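You operate a simulated robot arm through the tools that you are given. There is no shell and no other tool. Be economical: measure what you need, move in short steps, check, and stop when the job is done.

The job below is to be done with a simulated two-armed robot. You get a single attempt, and the scene is never put back.

## Task
Pick up the pack of tape from the top of the door cabinet with one hand, pass it to the other hand and put it on the top of the cream cabinet. Set down upright: pack of tape.

Only the result counts: the job must be done as asked and must still hold three seconds after the hand-in. Knocking over, shifting, dropping, spilling or breaking anything else fails it.

## Robot
Two 7-joint arms with two-finger parallel grippers on one trunk, on a base that drives. Base frame: it is fixed to the floor where the robot stands at the start and does not move with it; the origin is under the middle of the robot, x ahead of it, y to its left, z up. Units: m, degrees, N and s.
The left shoulder is at the start at [0.07, 0.134, 1.226], the right one opposite. With the tool pointing down near the work surface each hand reaches from about 0.1 to 0.64 m from the robot's upright axis, wherever it stands, measured 20 degrees to its own side. Places, roughly: top of the cream cabinet [-3.7, -0.8, 0.9]. Payload 1.57 kg a hand.
The tool frame of a hand sits at the grasp point between the pads (the TCP): z along the fingers, y along the line on which they close. The tips reach 0.03 m beyond it. Largest opening 0.08 m; finger width 0.017, thickness 0.012; the body of the gripper, 0.04 by 0.082 m, starts 0.08 m behind the TCP.
Orientation is told as [roll, pitch, yaw] about the base's x, y, z axes, in that order, counted from this pose: with the fingers straight down and closing along the base's y, the tool's x points along the base's -x, its y along +y and its z along -z.

## Interface
- The arms move only by the tool play_rows. It takes "left_increments", "right_increments" or both (then of equal length, played together; a hand with none holds still); each is a list of rows, each a list of 7 numbers: the shift along the tool's x, y, z in units of 100 mm (1.0 is 100 mm), then the turn, a rotation vector about the tool's x, y, z in units of 180 degrees (1.0 is 180 degrees), then the closure in counts, from 0 (fully open) to 255 (shut). In form: [[dx, dy, dz, ax, ay, az, claw], ...]. A call has 1 to 10 rows; each row is the pose to reach, as a shift and turn from the pose commanded when the call began, along the tool's axes at that moment. A call with a number of a shift or a turn outside -1 to 1 is refused whole. Each row takes 0.2 s and may step no farther than 0.05 m and 8.6 degrees from the row before; otherwise, or with a gripper value out of range, the whole call is refused. A pose out of reach is approached as far as the arm can. The call stops where the force on the tool passes 40 N (or 10 N more than at its start, if that is more) or the arm is blocked; 0.2 s more then pass. Each finger travels about 0.153 m/s and halts on what it meets, pressing with about 30 N; the grip force reading is that of the motor and also rises with nothing between the fingers. The clock runs only during rows and for 0.2 s after the last one: add rows that repeat a pose to give the fingers time. It gives the time, the measured TCP pose, the force on the tool (base axes), the opening and the grip force at its end, in the units of the frame above (readings bear some noise), with the torque about the TCP (base axes, N m) and any sound that the robot's microphone picked up, and new pictures: "pictures" is both (left out), scene, wrist or none (wrist: the cameras of the hands that moved).
- Cameras (640 x 400 px; columns grow to the right, rows downward): "scene" is now at [0.1302, -0.0187, 1.4455]; the picture's right is [-0.01, -1.00, 0.00], its down [-0.73, 0.01, -0.69] and it looks along [0.69, -0.01, -0.73] (base axes); focal length 294 px, centre (320, 200). "left" rides on the left gripper at [0.072, 0.007, -0.122] in its tool frame; the picture's right is [-0.09, 1.00, 0.00], its down [-0.84, -0.08, -0.54] and it looks along [-0.54, -0.05, 0.84] (tool axes); focal length 238 px, centre (320, 200). "right" rides on the right gripper at [0.072, -0.007, -0.122] in its tool frame; the picture's right is [0.09, 1.00, 0.00], its down [-0.84, 0.08, -0.54] and it looks along [-0.54, 0.05, 0.84] (tool axes); focal length 238 px, centre (320, 200). There is no depth. A picture from a camera that has moved, and an enlarged one, comes with that camera's place and axes in the base frame and with its lens. The place of the scene camera against the robot may be out by one fixed shift of up to 0.025 m in any direction.
- lift_body(by): slides the trunk up (or, below 0, down) by that many m; the arms and the scene camera ride with it, the base frame stays. It gives what a move gives, with no picture.
- steer(legs): drives the robot by 1 to 6 legs, each [ahead, left, turn to the left] in m, m and degrees, along the robot's own axes; the way and the turn of a leg run together, so that a leg with both is an arc; at most 1.5 m and 180 degrees a leg. The arms and the cameras ride along, it lands a little off, and it stops where it bumps. It gives what a move gives, and a new picture of the scene camera.
- pan_tilt(pan, tilt): turns the head with the scene camera to pan (to the left, within 86 degrees either way) and tilt (down, from -29 to 69), counted from straight ahead of the robot. It gives what a move gives, and a new picture of the scene camera.
- zoom(camera, box): a new picture of the part [left, top, right, bottom] of that camera's present view, enlarged. The clock stands still meanwhile.
- job_done(): hands the job in; it is judged then, once.

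Work in short steps. Places have to be worked out from the pictures, the camera data and where the tool is seen: move nearer, look again, correct. Check each grasp and each placing, and mend what went wrong. You have 120 turns and 260 pictures in all, those below and enlarged ones among them. Open the grippers and draw the arms clear of the work before you hand the job in, unless the task says otherwise; then end with one line.

The tools are called after "Request:" as a command line: name --argument value ..., lists and objects as JSON in quotes. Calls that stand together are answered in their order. play_rows: Moves the arms, as the interface text tells. Its arguments: {"type":"object","properties":{"left_increments":{"type":"array","items":{"type":"array","items":{"type":"number"}}},"right_increments":{"type":"array","items":{"type":"array","items":{"type":"number"}}},"pictures":{"type":"string","enum":["both","scene","wrist","none"]}},"required":[]} The other tools are called the same way: lift_body (by) slides the trunk up or down; steer (legs) drives the base; pan_tilt (pan, tilt) turns the head that bears the scene camera; zoom (camera, box) takes an enlarged picture of a part of a camera's view; job_done () hands the job in.

At the start:

```text
time: 0.0
left_eef_pos: [0.4826, 0.2399, 1.0801]
left_tool_rot: [0.0, -0.1, 0.1]
left_wrist_force: [0.1, -0.9, -0.2]
left_ft_torque: [-0.01, 0.0, 0.0]
left_finger_gap: 0.08
left_gripper_force: 0.1
right_eef_pos: [0.4173, -0.1676, 1.1563]
right_tool_rot: [0.1, 0.0, -0.1]
right_wrist_force: [0.2, -0.3, 0.4]
right_ft_torque: [0.03, 0.01, -0.03]
right_finger_gap: 0.08
right_gripper_force: 0.0
trunk travel left (down, up): [-0.8, 0.14]
robot x, y, heading: [0.0014, 0.0008, -0.1]
head pan, tilt: [-0.8, 46.5]
```

scene: 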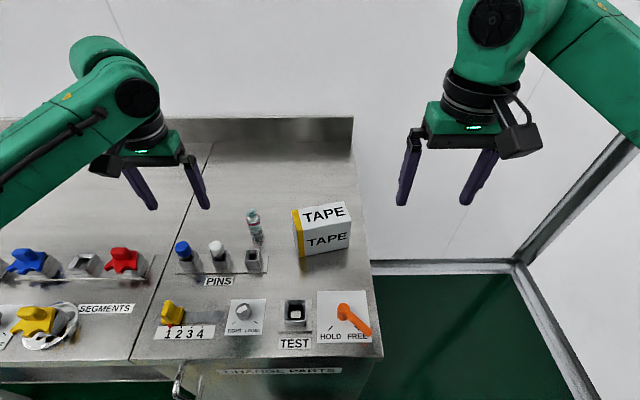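
right: 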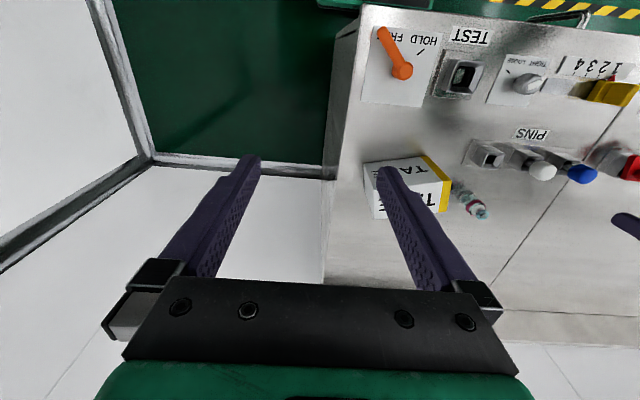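
left: 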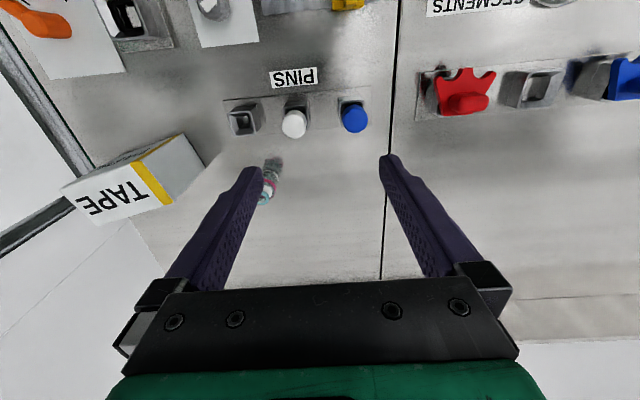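

I start by enlarging the pack in both views to measure it.

Request:
zoom --camera "scene" --box '[220, 170, 380, 270]'

Request:
zoom --camera "right" --box '[320, 120, 512, 240]'

```text
4.00 times, centred on (300, 220) of scene
camera zoom: at [0.1302, -0.0187, 1.4455], right [-0.01, -1.0, 0.0], down [-0.73, 0.01, -0.69], along [0.69, -0.01, -0.73], focal length 1178 px, centre (400, 120)
```

zoom: 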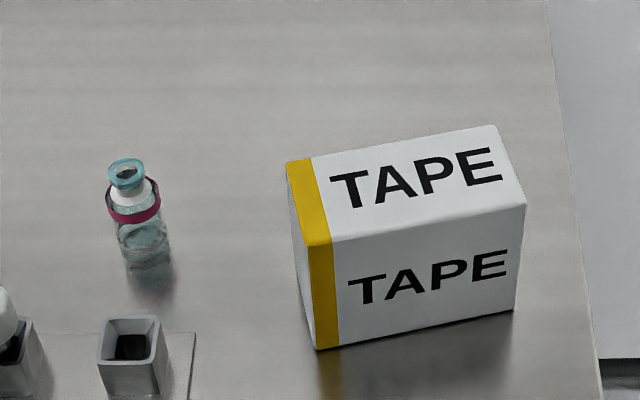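

```text
3.33 times, centred on (416, 180) of right
camera zoom: at [0.3452, -0.1733, 1.2783], right [-0.09, 1.0, 0.0], down [0.84, 0.08, 0.54], along [0.54, 0.05, -0.84], focal length 794 px, centre (0, 267)
```

zoom: 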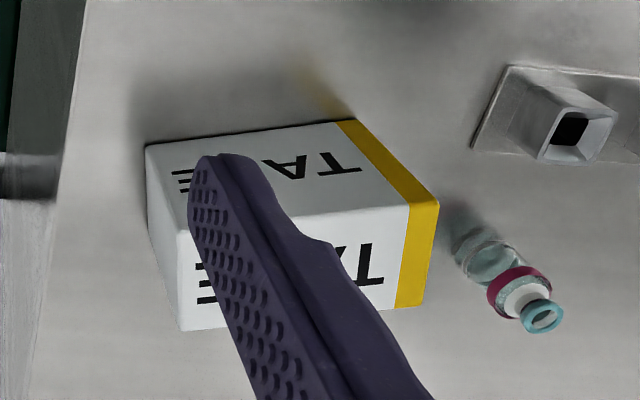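

The box is about 0.106 × 0.053 × 0.10 m high, with its centre near (0.518, -0.026) and its top at z≈0.99. Its depth axis points about 14° from base x. I will grip across the depth with the right hand, so I first yaw that hand to about +104°.

Request:
play_rows --right_increments '[[0, 0, 0, 0, 0, -0.047, 0], [0, 0, 0, 0, 0, -0.094, 0], [0, 0, 0, 0, 0, -0.141, 0], [0, 0, 0, 0, 0, -0.188, 0], [0, 0, 0, 0, 0, -0.235, 0], [0, 0, 0, 0, 0, -0.282, 0], [0, 0, 0, 0, 0, -0.329, 0], [0, 0, 0, 0, 0, -0.376, 0], [0, 0, 0, 0, 0, -0.423, 0], [0, 0, 0, 0, 0, -0.47, 0]]' --pictures "scene"

```text
time: 2.2
left_eef_pos: [0.482, 0.2412, 1.0791]
left_tool_rot: [-0.1, 0.0, 0.2]
left_wrist_force: [-0.5, -0.4, -0.1]
left_ft_torque: [0.01, -0.01, -0.01]
left_finger_gap: 0.08
left_gripper_force: 0.1
right_eef_pos: [0.2563, -0.056, 1.1485]
right_tool_rot: [-0.1, 0.1, 84.2]
right_wrist_force: [-0.4, 0.3, -0.4]
right_ft_torque: [-0.02, -0.01, -0.02]
right_finger_gap: 0.0799
right_gripper_force: 0.1
right hand out of reach, approached as far as the arm can: row 5, 6, 7, 8, 9, 10
trunk travel left (down, up): [-0.8, 0.14]
robot x, y, heading: [0.0009, 0.002, -0.5]
head pan, tilt: [-0.8, 46.5]
camera scene: at [0.1296, -0.0177, 1.4455], right [-0.01, -1.0, 0.0], down [-0.72, 0.01, -0.69], along [0.69, -0.01, -0.72], focal length 294 px, centre (320, 200)
```

scene: 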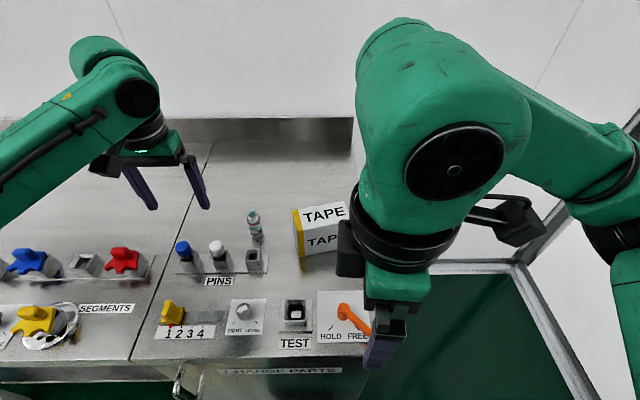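

The right arm strayed in this wrist pose, which looks like a reach limit with the hand so high relative to the shoulder. I lower the hand a little to see whether the pose recovers. It is clear of the surface, with the TCP at 1.148 and the work surface at 0.89.

Request:
play_rows --right_increments '[[0, 0, 0.1, 0, 0, 0, 0], [0, 0, 0.2, 0, 0, 0, 0], [0, 0, 0.3, 0, 0, 0, 0], [0, 0, 0.3, 0, 0, 0, 0]]' --pictures "scene"

```text
time: 3.2
left_eef_pos: [0.4818, 0.2413, 1.0798]
left_tool_rot: [0.0, 0.1, 0.1]
left_wrist_force: [-0.7, -0.4, 0.0]
left_ft_torque: [0.03, -0.03, 0.0]
left_finger_gap: 0.0799
left_gripper_force: 0.0
right_eef_pos: [0.2565, -0.0554, 1.1197]
right_tool_rot: [0.0, 0.0, 84.3]
right_wrist_force: [-0.3, -0.1, 0.3]
right_ft_torque: [-0.06, -0.01, 0.01]
right_finger_gap: 0.08
right_gripper_force: 0.1
trunk travel left (down, up): [-0.8, 0.14]
robot x, y, heading: [-0.0021, 0.002, 0.0]
head pan, tilt: [-0.8, 46.5]
camera scene: at [0.1301, -0.0186, 1.4455], right [-0.01, -1.0, 0.0], down [-0.73, 0.01, -0.69], along [0.69, -0.01, -0.73], focal length 294 px, centre (320, 200)
```

scene: 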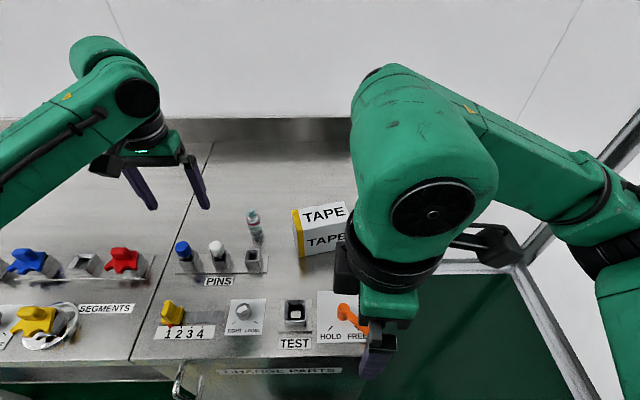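

The commanded pose now matches the reached one. I try moving forward at this yaw, still well above the box top.

Request:
play_rows --right_increments '[[0, -0.4, 0, 0, 0, 0, 0], [0, -0.8, 0, 0, 0, 0, 0], [0.05, -1.0, 0, 0, 0, 0, 0], [0.05, -1.0, 0, 0, 0, 0, 0]]' --pictures "none"

```text
time: 4.2
left_eef_pos: [0.4814, 0.2411, 1.0795]
left_tool_rot: [-0.1, 0.1, 0.1]
left_wrist_force: [0.4, -0.9, 0.8]
left_ft_torque: [-0.01, -0.03, -0.02]
left_finger_gap: 0.0801
left_gripper_force: 0.2
right_eef_pos: [0.2569, -0.0554, 1.1202]
right_tool_rot: [0.0, -0.1, 84.2]
right_wrist_force: [0.6, 0.2, 0.5]
right_ft_torque: [0.0, 0.04, 0.0]
right_finger_gap: 0.0801
right_gripper_force: 0.1
right hand out of reach, approached as far as the arm can: row 1, 2, 3, 4
trunk travel left (down, up): [-0.8, 0.14]
robot x, y, heading: [-0.0014, -0.0015, 0.1]
head pan, tilt: [-0.8, 46.5]
```

Straight-down at this yaw is not reachable further out. Tilting the fingers inward, so the gripper leans to the right, should suit the arm and is what the handover needs, so I try a 35° tilt.

Request:
play_rows --right_increments '[[0, 0, 0, 0, -0.04, 0, 0], [0, 0, 0, 0, -0.08, 0, 0], [0, 0, 0, 0, -0.12, 0, 0], [0, 0, 0, 0, -0.16, 0, 0], [0, 0, 0, 0, -0.2, 0, 0], [0, -0.3, 0, 0, -0.2, 0, 0], [0, -0.6, 0, 0, -0.2, 0, 0], [0, -0.9, 0, 0, -0.2, 0, 0], [0, -0.9, 0, 0, -0.2, 0, 0]]' --pictures "scene"

```text
time: 6.2
left_eef_pos: [0.4836, 0.2405, 1.0792]
left_tool_rot: [0.0, 0.0, 0.1]
left_wrist_force: [-0.3, -0.5, 0.8]
left_ft_torque: [0.0, 0.04, -0.02]
left_finger_gap: 0.0799
left_gripper_force: 0.0
right_eef_pos: [0.2238, -0.0468, 1.1836]
right_tool_rot: [0.0, -36.1, 84.5]
right_wrist_force: [0.8, -0.8, -0.2]
right_ft_torque: [0.0, 0.01, 0.0]
right_finger_gap: 0.0801
right_gripper_force: 0.2
right hand out of reach, approached as far as the arm can: row 1, 2, 3, 4, 5, 6, 7, 8, 9
trunk travel left (down, up): [-0.8, 0.14]
robot x, y, heading: [-0.0024, 0.0018, -0.1]
head pan, tilt: [-0.8, 46.5]
camera scene: at [0.13, -0.0188, 1.4455], right [-0.01, -1.0, 0.0], down [-0.72, 0.01, -0.69], along [0.69, -0.01, -0.73], focal length 294 px, centre (320, 200)
```

scene: 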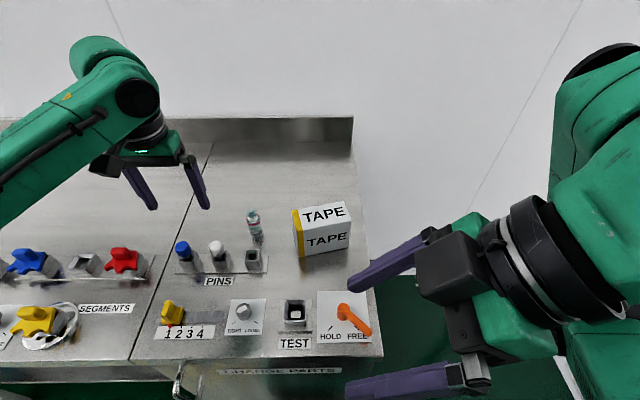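

This yaw is still limited, so the last wrist joint is probably near its stop. I undo the tilt and go to the opposite yaw, about -76°.

Request:
play_rows --right_increments '[[0, 0, 0, 0, 0.04, 0, 0], [0, 0, 0, 0, 0.08, 0, 0], [0, 0, 0, 0, 0.12, 0, 0], [0, 0, 0, 0, 0.16, 0, 0], [0, 0, 0, 0, 0.2, 0, 0], [0, 0, 0, 0, 0.2, 0, 0]]' --pictures "none"

Request:
play_rows --right_increments '[[0, 0, 0, 0, 0, 0.047, 0], [0, 0, 0, 0, 0, 0.094, 0], [0, 0, 0, 0, 0, 0.141, 0], [0, 0, 0, 0, 0, 0.188, 0], [0, 0, 0, 0, 0, 0.235, 0], [0, 0, 0, 0, 0, 0.282, 0], [0, 0, 0, 0, 0, 0.329, 0], [0, 0, 0, 0, 0, 0.376, 0], [0, 0, 0, 0, 0, 0.423, 0], [0, 0, 0, 0, 0, 0.467, 0]]' --pictures "scene"

```text
time: 7.6
left_eef_pos: [0.4835, 0.2407, 1.079]
left_tool_rot: [-0.1, 0.0, 0.1]
left_wrist_force: [-1.5, -0.7, 0.3]
left_ft_torque: [0.0, 0.0, 0.02]
left_finger_gap: 0.0803
left_gripper_force: 0.0
right_eef_pos: [0.2252, -0.0491, 1.1845]
right_tool_rot: [-0.1, -0.1, 84.4]
right_wrist_force: [0.8, -1.0, 0.5]
right_ft_torque: [0.01, 0.01, -0.01]
right_finger_gap: 0.0801
right_gripper_force: 0.1
trunk travel left (down, up): [-0.8, 0.14]
robot x, y, heading: [0.0019, -0.0032, 0.1]
head pan, tilt: [-0.8, 46.5]
```

```text
time: 9.8
left_eef_pos: [0.4844, 0.2407, 1.0798]
left_tool_rot: [0.1, 0.1, 0.1]
left_wrist_force: [-0.1, 0.5, -0.1]
left_ft_torque: [0.0, 0.02, 0.0]
left_finger_gap: 0.0799
left_gripper_force: 0.1
right_eef_pos: [0.2259, -0.0493, 1.1834]
right_tool_rot: [0.0, 0.1, 0.3]
right_wrist_force: [0.0, -0.4, -0.2]
right_ft_torque: [-0.03, -0.01, -0.01]
right_finger_gap: 0.08
right_gripper_force: 0.1
trunk travel left (down, up): [-0.8, 0.14]
robot x, y, heading: [0.0014, 0.0001, -0.2]
head pan, tilt: [-0.8, 46.5]
camera scene: at [0.1301, -0.0186, 1.4455], right [-0.01, -1.0, 0.0], down [-0.73, 0.01, -0.69], along [0.69, -0.01, -0.73], focal length 294 px, centre (320, 200)
```

scene: 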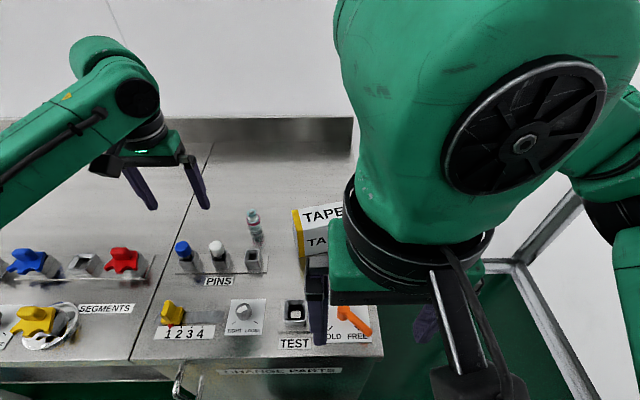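

The hand is back at yaw 0. I move it forward to its comfortable area and rotate it on the way.

Request:
play_rows --right_increments '[[-0.3, -0.2, 0, 0, 0, 0, 0], [-0.6, -0.5, 0, 0, 0, 0, 0], [-0.95, -0.8, 0, 0, 0, 0, 0], [-0.95, -0.8, 0, 0, 0, 0, 0]]' --pictures "none"

Request:
play_rows --right_increments '[[-0.2, 0, 0, 0, 0, 0.044, 0], [-0.4, 0, 0, 0, 0, 0.088, 0], [-0.6, 0, 0, 0, 0, 0.132, 0], [-0.8, 0, 0, 0, 0, 0.176, 0], [-0.95, 0, 0, 0, 0, 0.22, 0], [-0.95, 0, 0, 0, 0, 0.264, 0], [-0.95, 0, 0, 0, 0, 0.308, 0], [-0.95, 0, 0, 0, 0, 0.352, 0], [-0.95, 0, 0, 0, 0, 0.396, 0], [-0.95, 0, 0, 0, 0, 0.42, 0]]' --pictures "both"

```text
time: 10.8
left_eef_pos: [0.4824, 0.2419, 1.0791]
left_tool_rot: [-0.1, 0.0, 0.1]
left_wrist_force: [0.4, 0.1, 0.7]
left_ft_torque: [-0.02, -0.03, 0.02]
left_finger_gap: 0.0803
left_gripper_force: 0.1
right_eef_pos: [0.3209, -0.1275, 1.1831]
right_tool_rot: [0.0, 0.0, 0.6]
right_wrist_force: [0.0, -0.8, -0.4]
right_ft_torque: [-0.01, 0.0, 0.01]
right_finger_gap: 0.0799
right_gripper_force: 0.0
trunk travel left (down, up): [-0.8, 0.14]
robot x, y, heading: [-0.0006, -0.0011, -0.2]
head pan, tilt: [-0.8, 46.5]
```

```text
time: 13.0
left_eef_pos: [0.4822, 0.24, 1.0799]
left_tool_rot: [0.0, 0.0, -0.1]
left_wrist_force: [0.0, 0.4, -0.2]
left_ft_torque: [0.01, 0.01, -0.02]
left_finger_gap: 0.0802
left_gripper_force: 0.0
right_eef_pos: [0.4167, -0.1271, 1.1833]
right_tool_rot: [0.0, 0.0, -75.2]
right_wrist_force: [0.1, -0.4, 0.4]
right_ft_torque: [0.01, 0.02, 0.0]
right_finger_gap: 0.0802
right_gripper_force: 0.0
trunk travel left (down, up): [-0.8, 0.14]
robot x, y, heading: [-0.0018, -0.0004, -0.1]
head pan, tilt: [-0.8, 46.5]
camera scene: at [0.1302, -0.0187, 1.4455], right [-0.01, -1.0, 0.0], down [-0.73, 0.01, -0.69], along [0.69, -0.01, -0.73], focal length 294 px, centre (320, 200)
camera right: at [0.3913, -0.0591, 1.3053], right [0.94, 0.34, 0.0], down [0.29, -0.79, 0.54], along [0.19, -0.51, -0.84], focal length 238 px, centre (320, 200)
```

scene: 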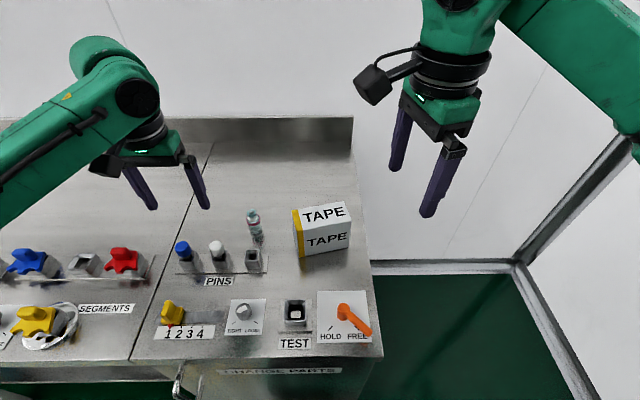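
right: 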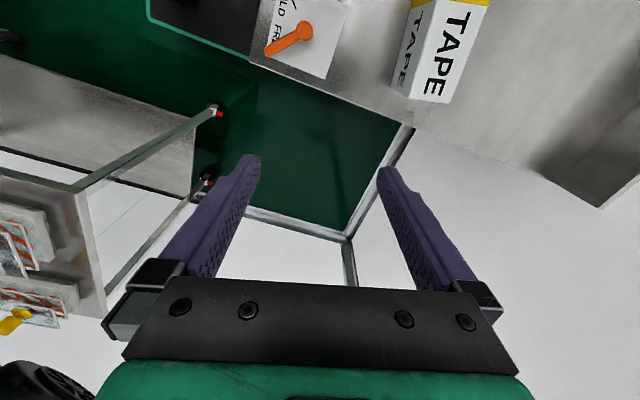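

Yaw -75° works well with the camera on the inner side. Now I tilt the hand 40°, fingers pointing inward and down, to leave room for the other hand at the handover.

Request:
play_rows --right_increments '[[0, 0, 0, 0, 0.044, 0, 0], [0, 0, 0, 0, 0.088, 0, 0], [0, 0, 0, 0, 0.132, 0, 0], [0, 0, 0, 0, 0.176, 0, 0], [0, 0, 0, 0, 0.222, 0, 0], [0, 0, 0, 0, 0.222, 0, 0]]' --pictures "both"

```text
time: 14.4
left_eef_pos: [0.4831, 0.2408, 1.0804]
left_tool_rot: [-0.1, 0.0, 0.1]
left_wrist_force: [-0.5, -0.1, -0.3]
left_ft_torque: [0.0, -0.01, 0.03]
left_finger_gap: 0.08
left_gripper_force: 0.1
right_eef_pos: [0.4167, -0.1266, 1.1821]
right_tool_rot: [0.0, 40.1, -75.2]
right_wrist_force: [-0.2, 0.1, 0.6]
right_ft_torque: [-0.02, 0.0, 0.03]
right_finger_gap: 0.0802
right_gripper_force: 0.1
trunk travel left (down, up): [-0.8, 0.14]
robot x, y, heading: [0.0009, 0.0009, 0.0]
head pan, tilt: [-0.8, 46.5]
camera scene: at [0.13, -0.0181, 1.4455], right [-0.01, -1.0, 0.0], down [-0.72, 0.01, -0.69], along [0.69, -0.01, -0.73], focal length 294 px, centre (320, 200)
camera right: at [0.4155, -0.1511, 1.3229], right [0.94, 0.32, 0.06], down [0.33, -0.94, -0.12], along [0.02, 0.14, -0.99], focal length 238 px, centre (320, 200)
```

scene: 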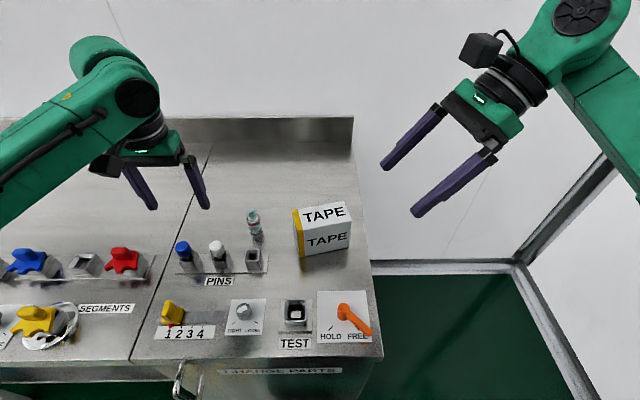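
right: 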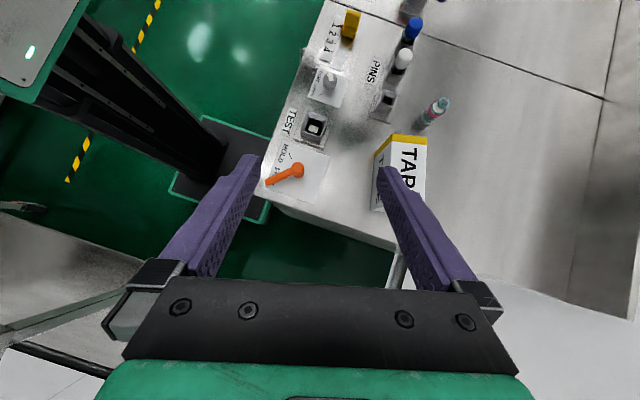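

The tilt works. I move toward a hover point above the grasp spot on the right part of the box.

Request:
play_rows --right_increments '[[-0.07, 0.25, 0.21, 0, 0, 0, 0], [-0.13, 0.5, 0.42, 0, 0, 0, 0], [-0.2, 0.74, 0.63, 0, 0, 0, 0], [-0.267, 0.982, 0.84, 0, 0, 0, 0], [-0.267, 0.982, 0.84, 0, 0, 0, 0]]' --pictures "both"

```text
time: 15.6
left_eef_pos: [0.4836, 0.2415, 1.0794]
left_tool_rot: [0.0, 0.0, 0.1]
left_wrist_force: [0.1, -0.4, -0.3]
left_ft_torque: [0.03, -0.03, -0.01]
left_finger_gap: 0.0799
left_gripper_force: 0.1
right_eef_pos: [0.5017, -0.0699, 1.1013]
right_tool_rot: [0.1, 39.8, -75.1]
right_wrist_force: [0.0, 0.7, 0.0]
right_ft_torque: [0.02, 0.0, -0.02]
right_finger_gap: 0.0801
right_gripper_force: 0.1
trunk travel left (down, up): [-0.8, 0.14]
robot x, y, heading: [-0.0013, -0.0012, -0.0]
head pan, tilt: [-0.8, 46.5]
camera scene: at [0.1297, -0.019, 1.4455], right [-0.01, -1.0, 0.0], down [-0.72, 0.01, -0.69], along [0.69, -0.01, -0.72], focal length 294 px, centre (320, 200)
camera right: at [0.5013, -0.0939, 1.2414], right [0.94, 0.32, 0.06], down [0.33, -0.94, -0.12], along [0.02, 0.13, -0.99], focal length 238 px, centre (320, 200)
```

scene: 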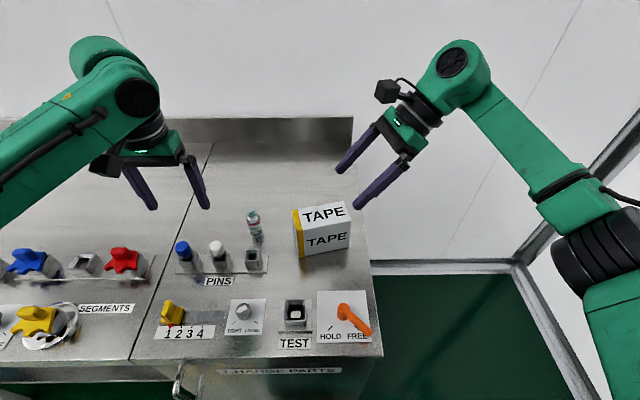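
right: 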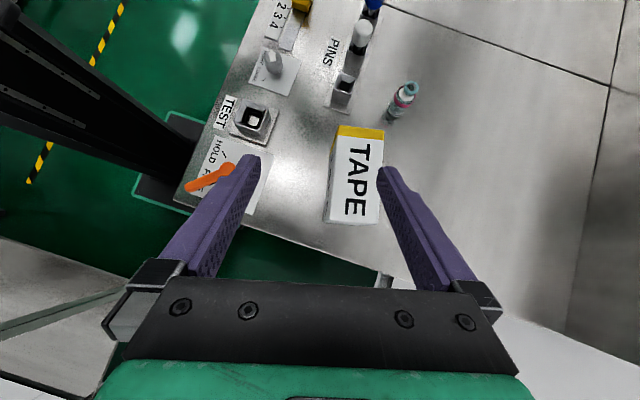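

I enlarge this wrist view to refine the box corners.

Request:
zoom --camera "right" --box '[272, 110, 432, 210]'

Request:
zoom --camera "right" --box '[272, 150, 432, 250]'

```text
4.00 times, centred on (352, 160) of right
camera zoom: at [0.5013, -0.0939, 1.2414], right [0.94, 0.32, 0.06], down [0.33, -0.94, -0.12], along [0.02, 0.13, -0.99], focal length 953 px, centre (192, 360)
```

zoom: 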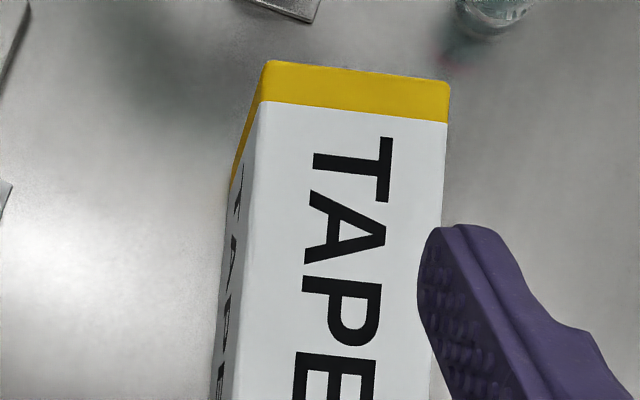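

```text
4.00 times, centred on (352, 200) of right
camera zoom: at [0.5013, -0.0939, 1.2414], right [0.94, 0.32, 0.06], down [0.33, -0.94, -0.12], along [0.02, 0.13, -0.99], focal length 953 px, centre (192, 200)
```

zoom: 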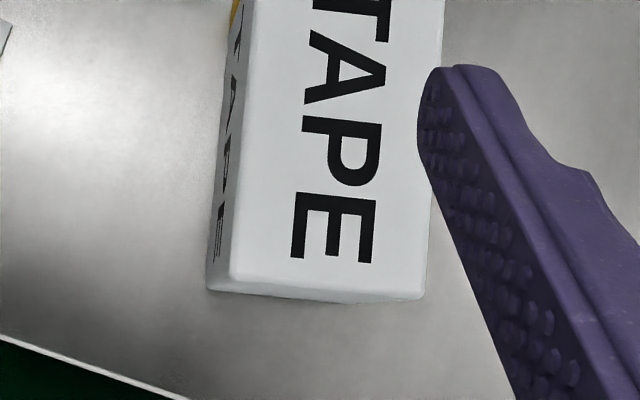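

From two wrist views I get the box top at z≈0.958, so the scene camera is offset, with the centre at about (0.540, -0.011) and yaw 13°. I move to a hover just above the grasp point.

Request:
play_rows --right_increments '[[-0.14, 0.13, 0.23, 0, 0, 0, 0], [-0.28, 0.26, 0.46, -0.0068, 0, 0.0081, 0], [-0.42, 0.39, 0.68, -0.0068, 0, 0.0081, 0], [-0.565, 0.512, 0.908, -0.0068, 0, 0.0081, 0], [-0.565, 0.512, 0.908, -0.0068, 0, 0.0081, 0]]' --pictures "both"

```text
time: 16.8
left_eef_pos: [0.4825, 0.2407, 1.0796]
left_tool_rot: [-0.1, 0.0, 0.1]
left_wrist_force: [-0.7, 0.3, 0.0]
left_ft_torque: [0.02, -0.01, 0.0]
left_finger_gap: 0.0799
left_gripper_force: 0.0
right_eef_pos: [0.5488, -0.0408, 0.9965]
right_tool_rot: [0.1, 40.0, -76.9]
right_wrist_force: [-0.4, 0.6, -0.1]
right_ft_torque: [-0.02, -0.01, 0.01]
right_finger_gap: 0.0802
right_gripper_force: 0.1
trunk travel left (down, up): [-0.8, 0.14]
robot x, y, heading: [-0.0025, -0.0022, 0.1]
head pan, tilt: [-0.8, 46.5]
camera scene: at [0.1297, -0.019, 1.4455], right [-0.01, -1.0, 0.0], down [-0.72, 0.01, -0.69], along [0.69, -0.01, -0.72], focal length 294 px, centre (320, 200)
camera right: at [0.5464, -0.0654, 1.1363], right [0.95, 0.29, 0.06], down [0.3, -0.95, -0.12], along [0.02, 0.13, -0.99], focal length 238 px, centre (320, 200)
```

scene: 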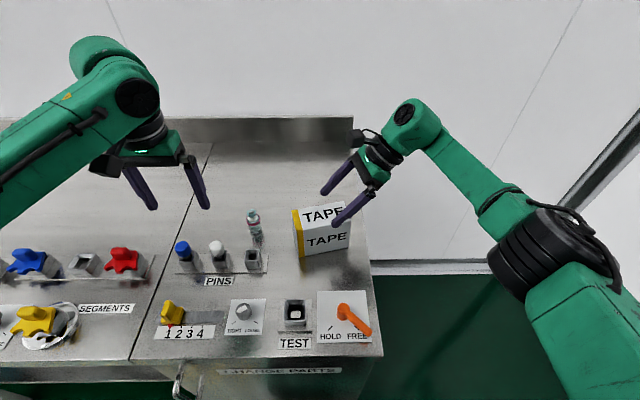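
right: 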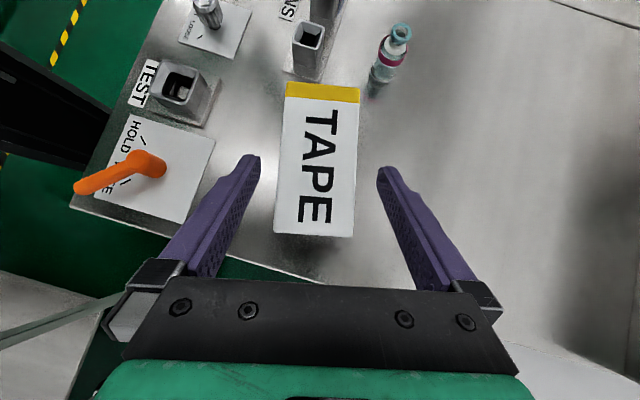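

The box is centred between the fingers. I descend 0.07 m vertically with the gripper open.

Request:
play_rows --right_increments '[[-0.11, 0, 0.13, 0, 0, 0, 0], [-0.22, 0, 0.26, 0, 0, 0, 0], [-0.34, 0, 0.4, 0, 0, 0, 0], [-0.45, 0, 0.536, 0, 0, 0, 0], [-0.45, 0, 0.536, 0, 0, 0, 0]]' --pictures "both"

```text
time: 18.0
left_eef_pos: [0.4826, 0.2403, 1.0796]
left_tool_rot: [0.0, 0.0, 0.1]
left_wrist_force: [-0.1, -0.5, -0.1]
left_ft_torque: [0.02, 0.02, 0.02]
left_finger_gap: 0.08
left_gripper_force: 0.1
right_eef_pos: [0.5473, -0.0406, 0.9259]
right_tool_rot: [-0.1, 40.0, -76.9]
right_wrist_force: [-0.3, -0.1, -0.1]
right_ft_torque: [-0.01, -0.03, 0.0]
right_finger_gap: 0.0801
right_gripper_force: 0.0
trunk travel left (down, up): [-0.8, 0.14]
robot x, y, heading: [0.0033, 0.0007, -0.1]
head pan, tilt: [-0.8, 46.5]
camera scene: at [0.13, -0.0187, 1.4455], right [-0.01, -1.0, 0.0], down [-0.72, 0.01, -0.69], along [0.69, -0.01, -0.73], focal length 294 px, centre (320, 200)
camera right: at [0.5459, -0.0653, 1.0653], right [0.95, 0.29, 0.06], down [0.3, -0.95, -0.12], along [0.02, 0.13, -0.99], focal length 238 px, centre (320, 200)
```

scene: 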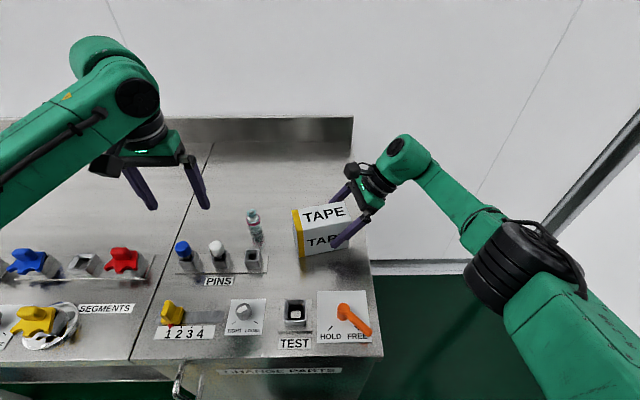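
right: 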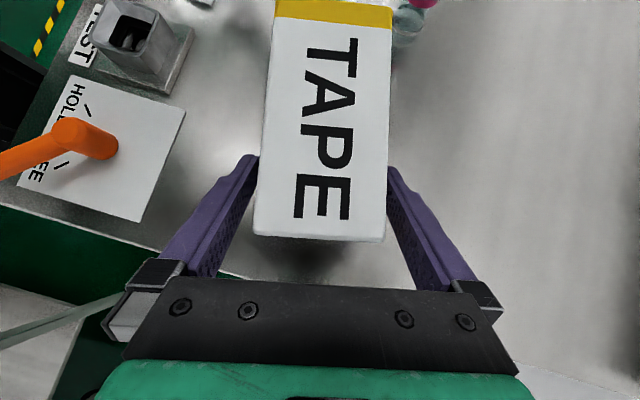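

The fingers straddle the box, so I close the gripper.

Request:
play_rows --right_increments '[[0, 0, 0, 0, 0, 0, 60], [0, 0, 0, 0, 0, 0, 120], [0, 0, 0, 0, 0, 0, 200], [0, 0, 0, 0, 0, 0, 255], [0, 0, 0, 0, 0, 0, 255]]' --pictures "wrist"

```text
time: 19.2
left_eef_pos: [0.4836, 0.2407, 1.0803]
left_tool_rot: [0.1, 0.0, 0.1]
left_wrist_force: [-0.4, -0.4, -0.4]
left_ft_torque: [-0.02, 0.0, -0.01]
left_finger_gap: 0.0801
left_gripper_force: 0.0
right_eef_pos: [0.5477, -0.0403, 0.9246]
right_tool_rot: [0.0, 40.0, -77.0]
right_wrist_force: [0.0, -0.9, 0.0]
right_ft_torque: [0.05, 0.08, 0.05]
right_finger_gap: 0.0598
right_gripper_force: 29.3
trunk travel left (down, up): [-0.8, 0.14]
robot x, y, heading: [-0.0011, -0.0, -0.1]
head pan, tilt: [-0.8, 46.5]
camera right: at [0.5462, -0.0653, 1.0654], right [0.95, 0.29, 0.06], down [0.3, -0.95, -0.12], along [0.02, 0.13, -0.99], focal length 238 px, centre (320, 200)
```

right: 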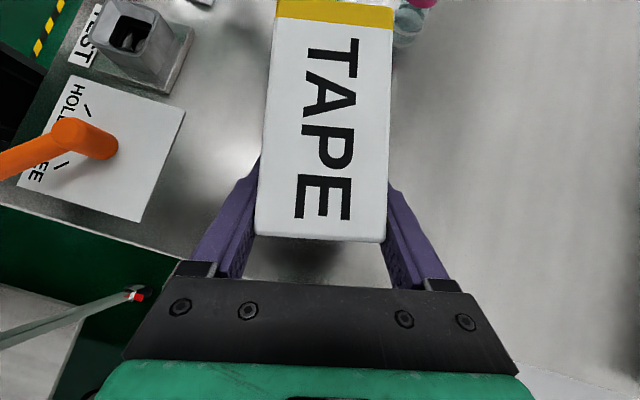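

It is gripped at a 0.060 m opening with 29 N. I lift it 0.10 m straight up.

Request:
play_rows --right_increments '[[0.06, 0, -0.08, 0, 0, 0, 255], [0.16, 0, -0.19, 0, 0, 0, 255], [0.29, 0, -0.345, 0, 0, 0, 255], [0.42, 0, -0.5, 0, 0, 0, 255], [0.55, 0, -0.655, 0, 0, 0, 255], [0.643, 0, -0.766, 0, 0, 0, 255], [0.643, 0, -0.766, 0, 0, 0, 255]]' --pictures "both"

```text
time: 20.8
left_eef_pos: [0.4817, 0.2398, 1.0801]
left_tool_rot: [0.0, 0.1, 0.2]
left_wrist_force: [0.2, 0.7, 0.5]
left_ft_torque: [-0.02, 0.01, -0.03]
left_finger_gap: 0.08
left_gripper_force: 0.0
right_eef_pos: [0.5473, -0.0408, 1.0271]
right_tool_rot: [-0.1, 40.0, -77.1]
right_wrist_force: [0.4, -0.1, -2.6]
right_ft_torque: [-0.11, -0.03, 0.02]
right_finger_gap: 0.0597
right_gripper_force: 29.5
trunk travel left (down, up): [-0.8, 0.14]
robot x, y, heading: [0.0008, 0.0017, 0.1]
head pan, tilt: [-0.8, 46.5]
camera scene: at [0.1308, -0.0187, 1.4454], right [-0.01, -1.0, 0.0], down [-0.73, 0.01, -0.69], along [0.69, -0.01, -0.73], focal length 294 px, centre (320, 200)
camera right: at [0.5471, -0.0649, 1.1655], right [0.95, 0.29, 0.06], down [0.3, -0.95, -0.12], along [0.02, 0.13, -0.99], focal length 238 px, centre (320, 200)
```

scene: 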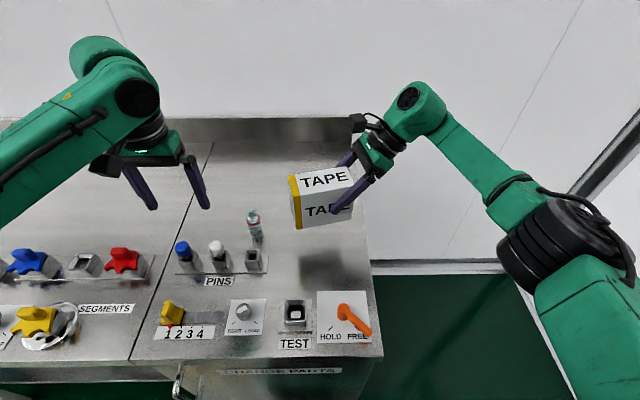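
right: 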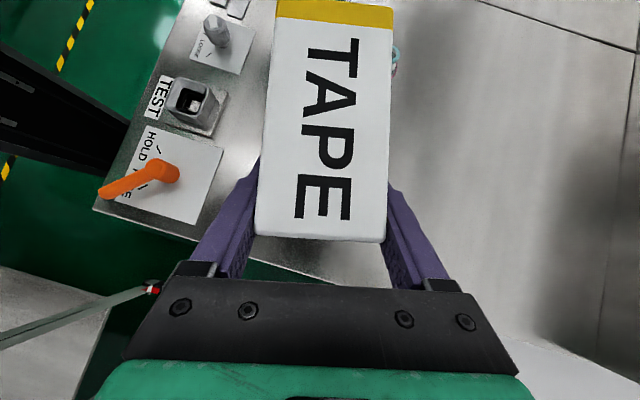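

It is held firmly and weighs about 0.27 kg. I bring the box nearer to the robot, squared to the axes and raised, while the left hand yaws to its mirrored orientation.

Request:
play_rows --right_increments '[[0.0, 0, -0.03, 0, 0, 0, 255], [0.1, -0.12, -0.06, -0.0093, 0, 0.0111, 255], [0.2, -0.25, -0.1, -0.0186, 0, 0.0222, 255], [0.3, -0.38, -0.14, -0.0278, 0, 0.0332, 255], [0.4, -0.51, -0.19, -0.0371, 0, 0.0442, 255], [0.5, -0.64, -0.23, -0.0464, 0, 0.0553, 255], [0.6, -0.8, -0.28, -0.0464, 0, 0.0553, 255], [0.697, -0.952, -0.328, -0.0464, 0, 0.0553, 255], [0.697, -0.952, -0.328, -0.0464, 0, 0.0553, 255], [0.697, -0.952, -0.328, -0.0464, 0, 0.0553, 255]]' --left_increments '[[0, 0.1, -0.1, 0, 0, -0.046, 0], [0, 0.2, -0.2, 0, 0, -0.092, 0], [0, 0.3, -0.3, 0, 0, -0.138, 0], [0, 0.3, -0.4, 0, 0, -0.184, 0], [0, 0.3, -0.5, 0, 0, -0.23, 0], [0, 0.3, -0.5, 0, 0, -0.276, 0], [0, 0.3, -0.5, 0, 0, -0.322, 0], [0, 0.3, -0.5, 0, 0, -0.368, 0], [0, 0.3, -0.5, 0, 0, -0.414, 0], [0, 0.3, -0.5, 0, 0, -0.46, 0]]' --pictures "both"

```text
time: 23.0
left_eef_pos: [0.4842, 0.2709, 1.1291]
left_tool_rot: [0.1, 0.0, 83.2]
left_wrist_force: [-0.5, 0.3, 0.6]
left_ft_torque: [0.01, -0.01, 0.02]
left_finger_gap: 0.0798
left_gripper_force: 0.0
right_eef_pos: [0.4485, -0.0313, 1.0945]
right_tool_rot: [0.0, 40.1, -89.9]
right_wrist_force: [0.3, 0.2, -2.7]
right_ft_torque: [-0.08, 0.02, -0.02]
right_finger_gap: 0.06
right_gripper_force: 29.6
trunk travel left (down, up): [-0.8, 0.14]
robot x, y, heading: [-0.0003, 0.0024, 0.1]
head pan, tilt: [-0.8, 46.5]
camera scene: at [0.1308, -0.0186, 1.4454], right [-0.01, -1.0, 0.0], down [-0.73, 0.01, -0.69], along [0.69, -0.01, -0.73], focal length 294 px, centre (320, 200)
camera right: at [0.4415, -0.0553, 1.2351], right [1.0, 0.07, 0.06], down [0.08, -0.99, -0.12], along [0.05, 0.13, -0.99], focal length 238 px, centre (320, 200)
camera left: at [0.4672, 0.2012, 1.2511], right [-0.98, 0.21, 0.0], down [0.18, 0.82, 0.54], along [0.11, 0.53, -0.84], focal length 238 px, centre (320, 200)
```

scene: 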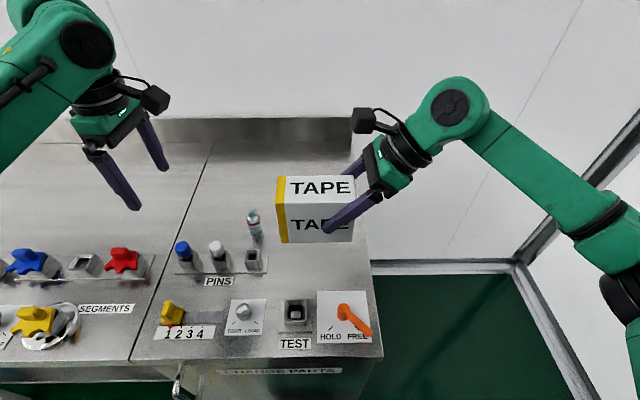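
right: 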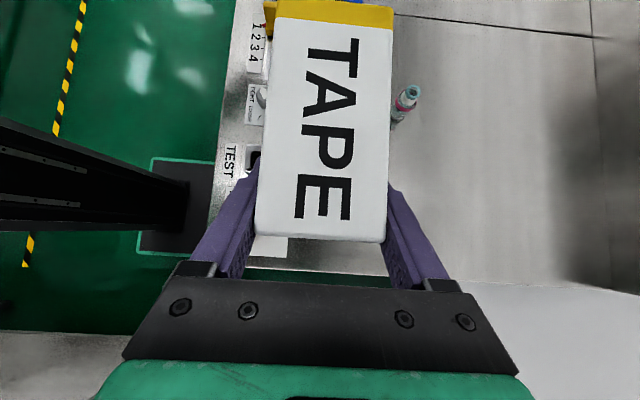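
left: 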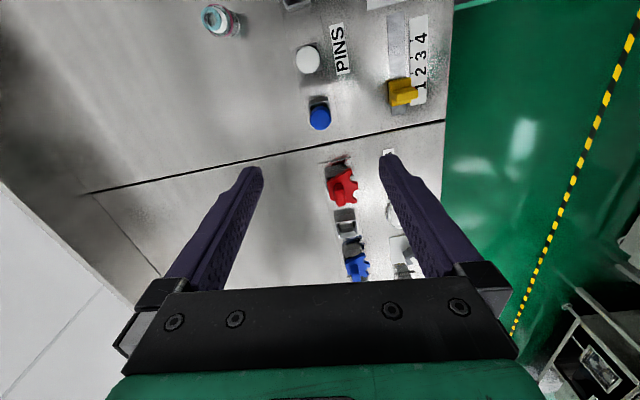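

The box is level at x≈0.448. Next I tilt the left hand by 40° as the mirror of the right.

Request:
play_rows --left_increments '[[0, 0, 0, 0, 0.044, 0, 0], [0, 0, 0, 0, 0.088, 0, 0], [0, 0, 0, 0, 0.132, 0, 0], [0, 0, 0, 0, 0.176, 0, 0], [0, 0, 0, 0, 0.222, 0, 0], [0, 0, 0, 0, 0.222, 0, 0]]' --pictures "none"

Request:
play_rows --left_increments '[[0, 0, 0, 0.0246, 0, -0.0293, 0], [0, 0, 0, 0.0246, 0, -0.0293, 0]]' --pictures "both"

```text
time: 24.4
left_eef_pos: [0.4837, 0.2712, 1.1297]
left_tool_rot: [0.0, 40.1, 82.9]
left_wrist_force: [0.1, -0.6, -0.1]
left_ft_torque: [0.01, 0.0, -0.02]
left_finger_gap: 0.0797
left_gripper_force: 0.0
right_eef_pos: [0.4478, -0.0329, 1.096]
right_tool_rot: [-0.1, 40.0, -90.0]
right_wrist_force: [0.7, -0.2, -3.0]
right_ft_torque: [-0.1, 0.03, 0.0]
right_finger_gap: 0.0599
right_gripper_force: 29.7
trunk travel left (down, up): [-0.8, 0.14]
robot x, y, heading: [0.0003, -0.0018, 0.0]
head pan, tilt: [-0.8, 46.5]
```

```text
time: 25.0
left_eef_pos: [0.4826, 0.2705, 1.1293]
left_tool_rot: [0.0, 39.9, 89.8]
left_wrist_force: [0.7, 0.4, 0.0]
left_ft_torque: [0.0, -0.02, -0.02]
left_finger_gap: 0.0798
left_gripper_force: 0.0
right_eef_pos: [0.4478, -0.0328, 1.0945]
right_tool_rot: [0.1, 40.0, -90.0]
right_wrist_force: [0.3, -0.5, -2.2]
right_ft_torque: [-0.04, 0.0, 0.0]
right_finger_gap: 0.0597
right_gripper_force: 30.1
trunk travel left (down, up): [-0.8, 0.14]
robot x, y, heading: [-0.0015, 0.0018, 0.1]
head pan, tilt: [-0.8, 46.5]
camera scene: at [0.1307, -0.0189, 1.4454], right [-0.01, -1.0, 0.0], down [-0.73, 0.01, -0.69], along [0.69, -0.01, -0.73], focal length 294 px, centre (320, 200)
camera left: at [0.4757, 0.2947, 1.2692], right [-1.0, 0.07, -0.06], down [0.08, 0.99, -0.12], along [0.05, -0.13, -0.99], focal length 238 px, centre (320, 200)
```

scene: 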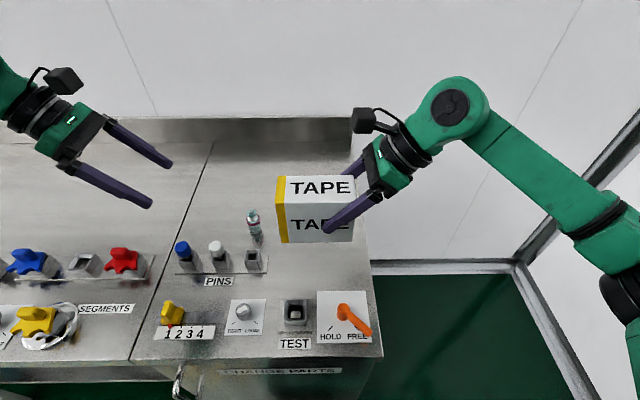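
left: 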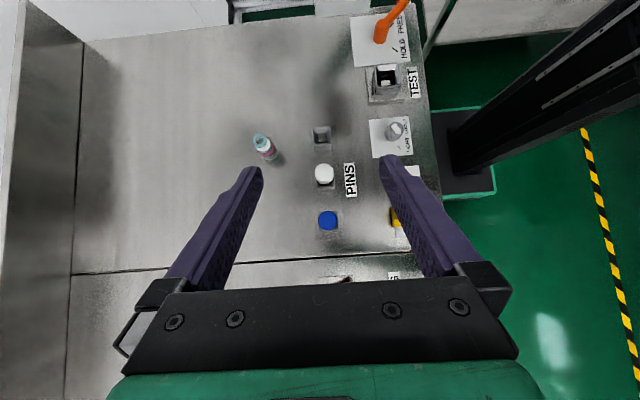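

By mirror geometry the box centre is near (0.448, -0.002), its top is at z≈1.128 and its left end is at y≈0.058. I move the left hand part of the way to its pre-grasp pose and look.

Request:
play_rows --left_increments '[[0.24, 0.05, 0.12, 0, 0, 0, 0], [0.48, 0.1, 0.24, 0, 0, 0, 0], [0.73, 0.15, 0.36, 0, 0, 0, 0], [0.973, 0.21, 0.488, 0, 0, 0, 0], [0.973, 0.21, 0.488, 0, 0, 0, 0]]' --pictures "both"

```text
time: 26.2
left_eef_pos: [0.4622, 0.1662, 1.1555]
left_tool_rot: [0.0, 40.0, 89.8]
left_wrist_force: [-0.2, 0.4, -0.8]
left_ft_torque: [0.01, -0.02, -0.02]
left_finger_gap: 0.08
left_gripper_force: 0.1
right_eef_pos: [0.4482, -0.0324, 1.0956]
right_tool_rot: [0.0, 39.8, -90.0]
right_wrist_force: [-0.3, -0.4, -2.2]
right_ft_torque: [-0.09, 0.02, 0.01]
right_finger_gap: 0.0598
right_gripper_force: 30.4
trunk travel left (down, up): [-0.8, 0.14]
robot x, y, heading: [0.0019, 0.0023, -0.1]
head pan, tilt: [-0.8, 46.5]
camera scene: at [0.1306, -0.0182, 1.4454], right [-0.01, -1.0, 0.0], down [-0.73, 0.01, -0.69], along [0.69, -0.01, -0.73], focal length 294 px, centre (320, 200)
camera left: at [0.4548, 0.1898, 1.2944], right [-1.0, 0.07, -0.06], down [0.08, 0.99, -0.12], along [0.05, -0.13, -0.99], focal length 238 px, centre (320, 200)
```

scene: 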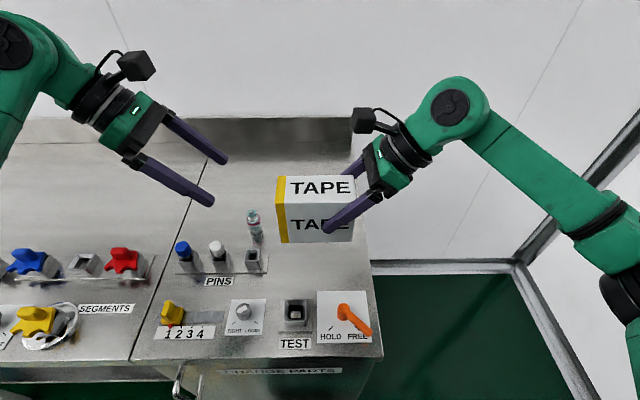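
left: 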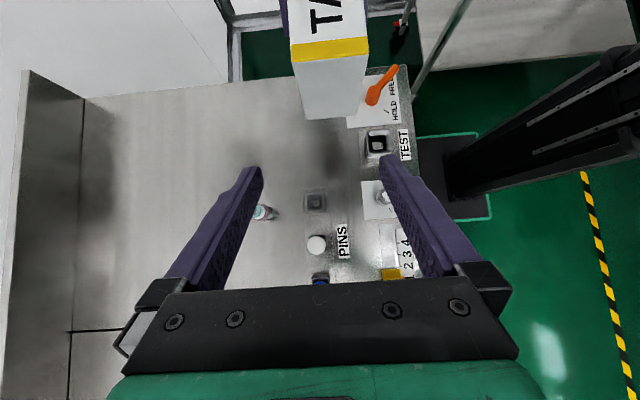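

The measured box corner matches my estimate to about 1 mm. I move to the pre-grasp pose.

Request:
play_rows --left_increments '[[0.22, 0.05, 0.12, 0, 0, 0, 0], [0.44, 0.1, 0.24, 0, 0, 0, 0], [0.652, 0.142, 0.344, 0, 0, 0, 0], [0.652, 0.142, 0.344, 0, 0, 0, 0]]' --pictures "both"

```text
time: 27.2
left_eef_pos: [0.4466, 0.0926, 1.1694]
left_tool_rot: [0.0, 40.1, 89.7]
left_wrist_force: [-0.6, 0.4, -0.3]
left_ft_torque: [0.01, 0.02, 0.0]
left_finger_gap: 0.0798
left_gripper_force: 0.0
right_eef_pos: [0.4486, -0.031, 1.0945]
right_tool_rot: [-0.1, 40.0, -90.0]
right_wrist_force: [-0.1, -0.2, -2.4]
right_ft_torque: [-0.06, 0.02, 0.01]
right_finger_gap: 0.0601
right_gripper_force: 29.9
trunk travel left (down, up): [-0.8, 0.14]
robot x, y, heading: [-0.0009, -0.0003, 0.0]
head pan, tilt: [-0.8, 46.5]
camera scene: at [0.1305, -0.0185, 1.4454], right [-0.01, -1.0, 0.0], down [-0.73, 0.01, -0.69], along [0.69, -0.01, -0.73], focal length 294 px, centre (320, 200)
camera left: at [0.4392, 0.1172, 1.3094], right [-1.0, 0.07, -0.06], down [0.08, 0.99, -0.12], along [0.05, -0.13, -0.99], focal length 238 px, centre (320, 200)
```

scene: 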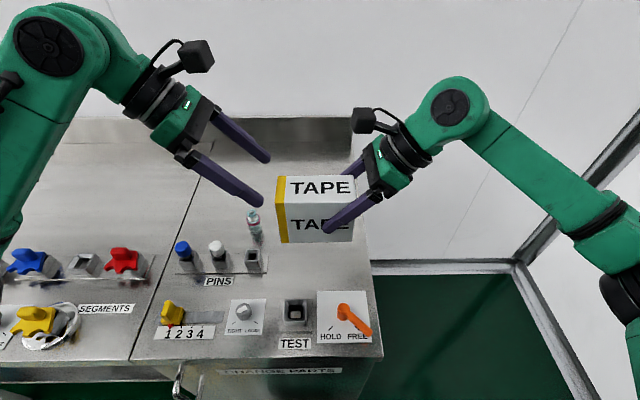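
left: 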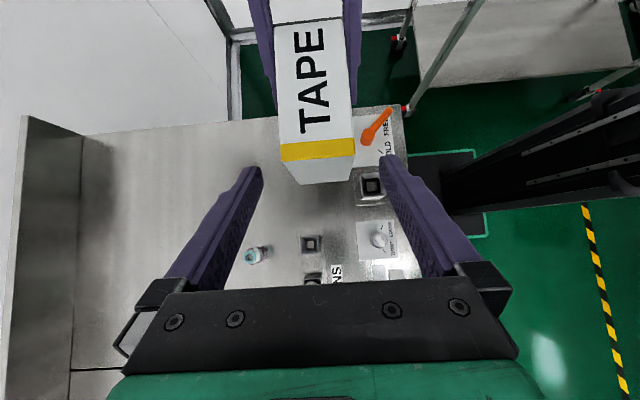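

Alignment is good, so I advance along the tool axis in two stages.

Request:
play_rows --left_increments '[[0, -0.01, 0.15, 0, 0, 0, 0], [0, -0.015, 0.3, 0, 0, 0, 0], [0, -0.015, 0.45, 0, 0, 0, 0], [0, -0.015, 0.6, 0, 0, 0, 0], [0, -0.015, 0.6, 0, 0, 0, 0]]' --pictures "both"

```text
time: 28.4
left_eef_pos: [0.4487, 0.0537, 1.1232]
left_tool_rot: [0.0, 40.0, 89.8]
left_wrist_force: [0.3, -0.7, -0.2]
left_ft_torque: [0.02, -0.02, -0.02]
left_finger_gap: 0.0801
left_gripper_force: 0.1
right_eef_pos: [0.4474, -0.0315, 1.0951]
right_tool_rot: [0.0, 40.0, -90.0]
right_wrist_force: [-0.1, 0.6, -3.0]
right_ft_torque: [-0.06, 0.01, 0.02]
right_finger_gap: 0.0597
right_gripper_force: 29.7
trunk travel left (down, up): [-0.8, 0.14]
robot x, y, heading: [-0.0005, -0.001, 0.0]
head pan, tilt: [-0.8, 46.5]
camera scene: at [0.1305, -0.0185, 1.4454], right [-0.01, -1.0, 0.0], down [-0.73, 0.01, -0.69], along [0.69, -0.01, -0.73], focal length 294 px, centre (320, 200)
camera left: at [0.4409, 0.0784, 1.2635], right [-1.0, 0.08, -0.06], down [0.08, 0.99, -0.12], along [0.05, -0.13, -0.99], focal length 238 px, centre (320, 200)
```

scene: 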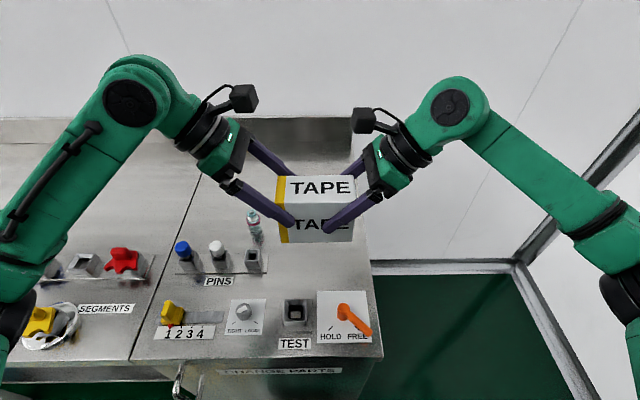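
left: 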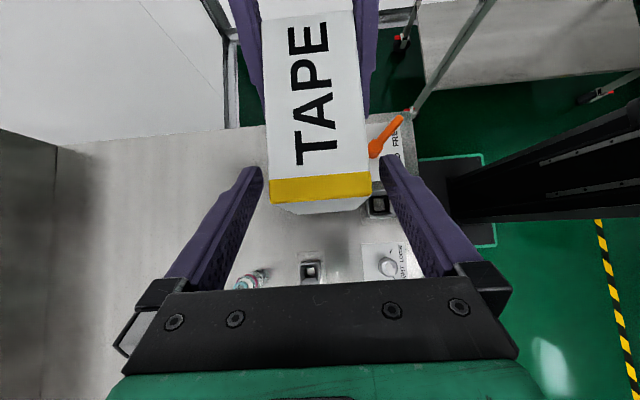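

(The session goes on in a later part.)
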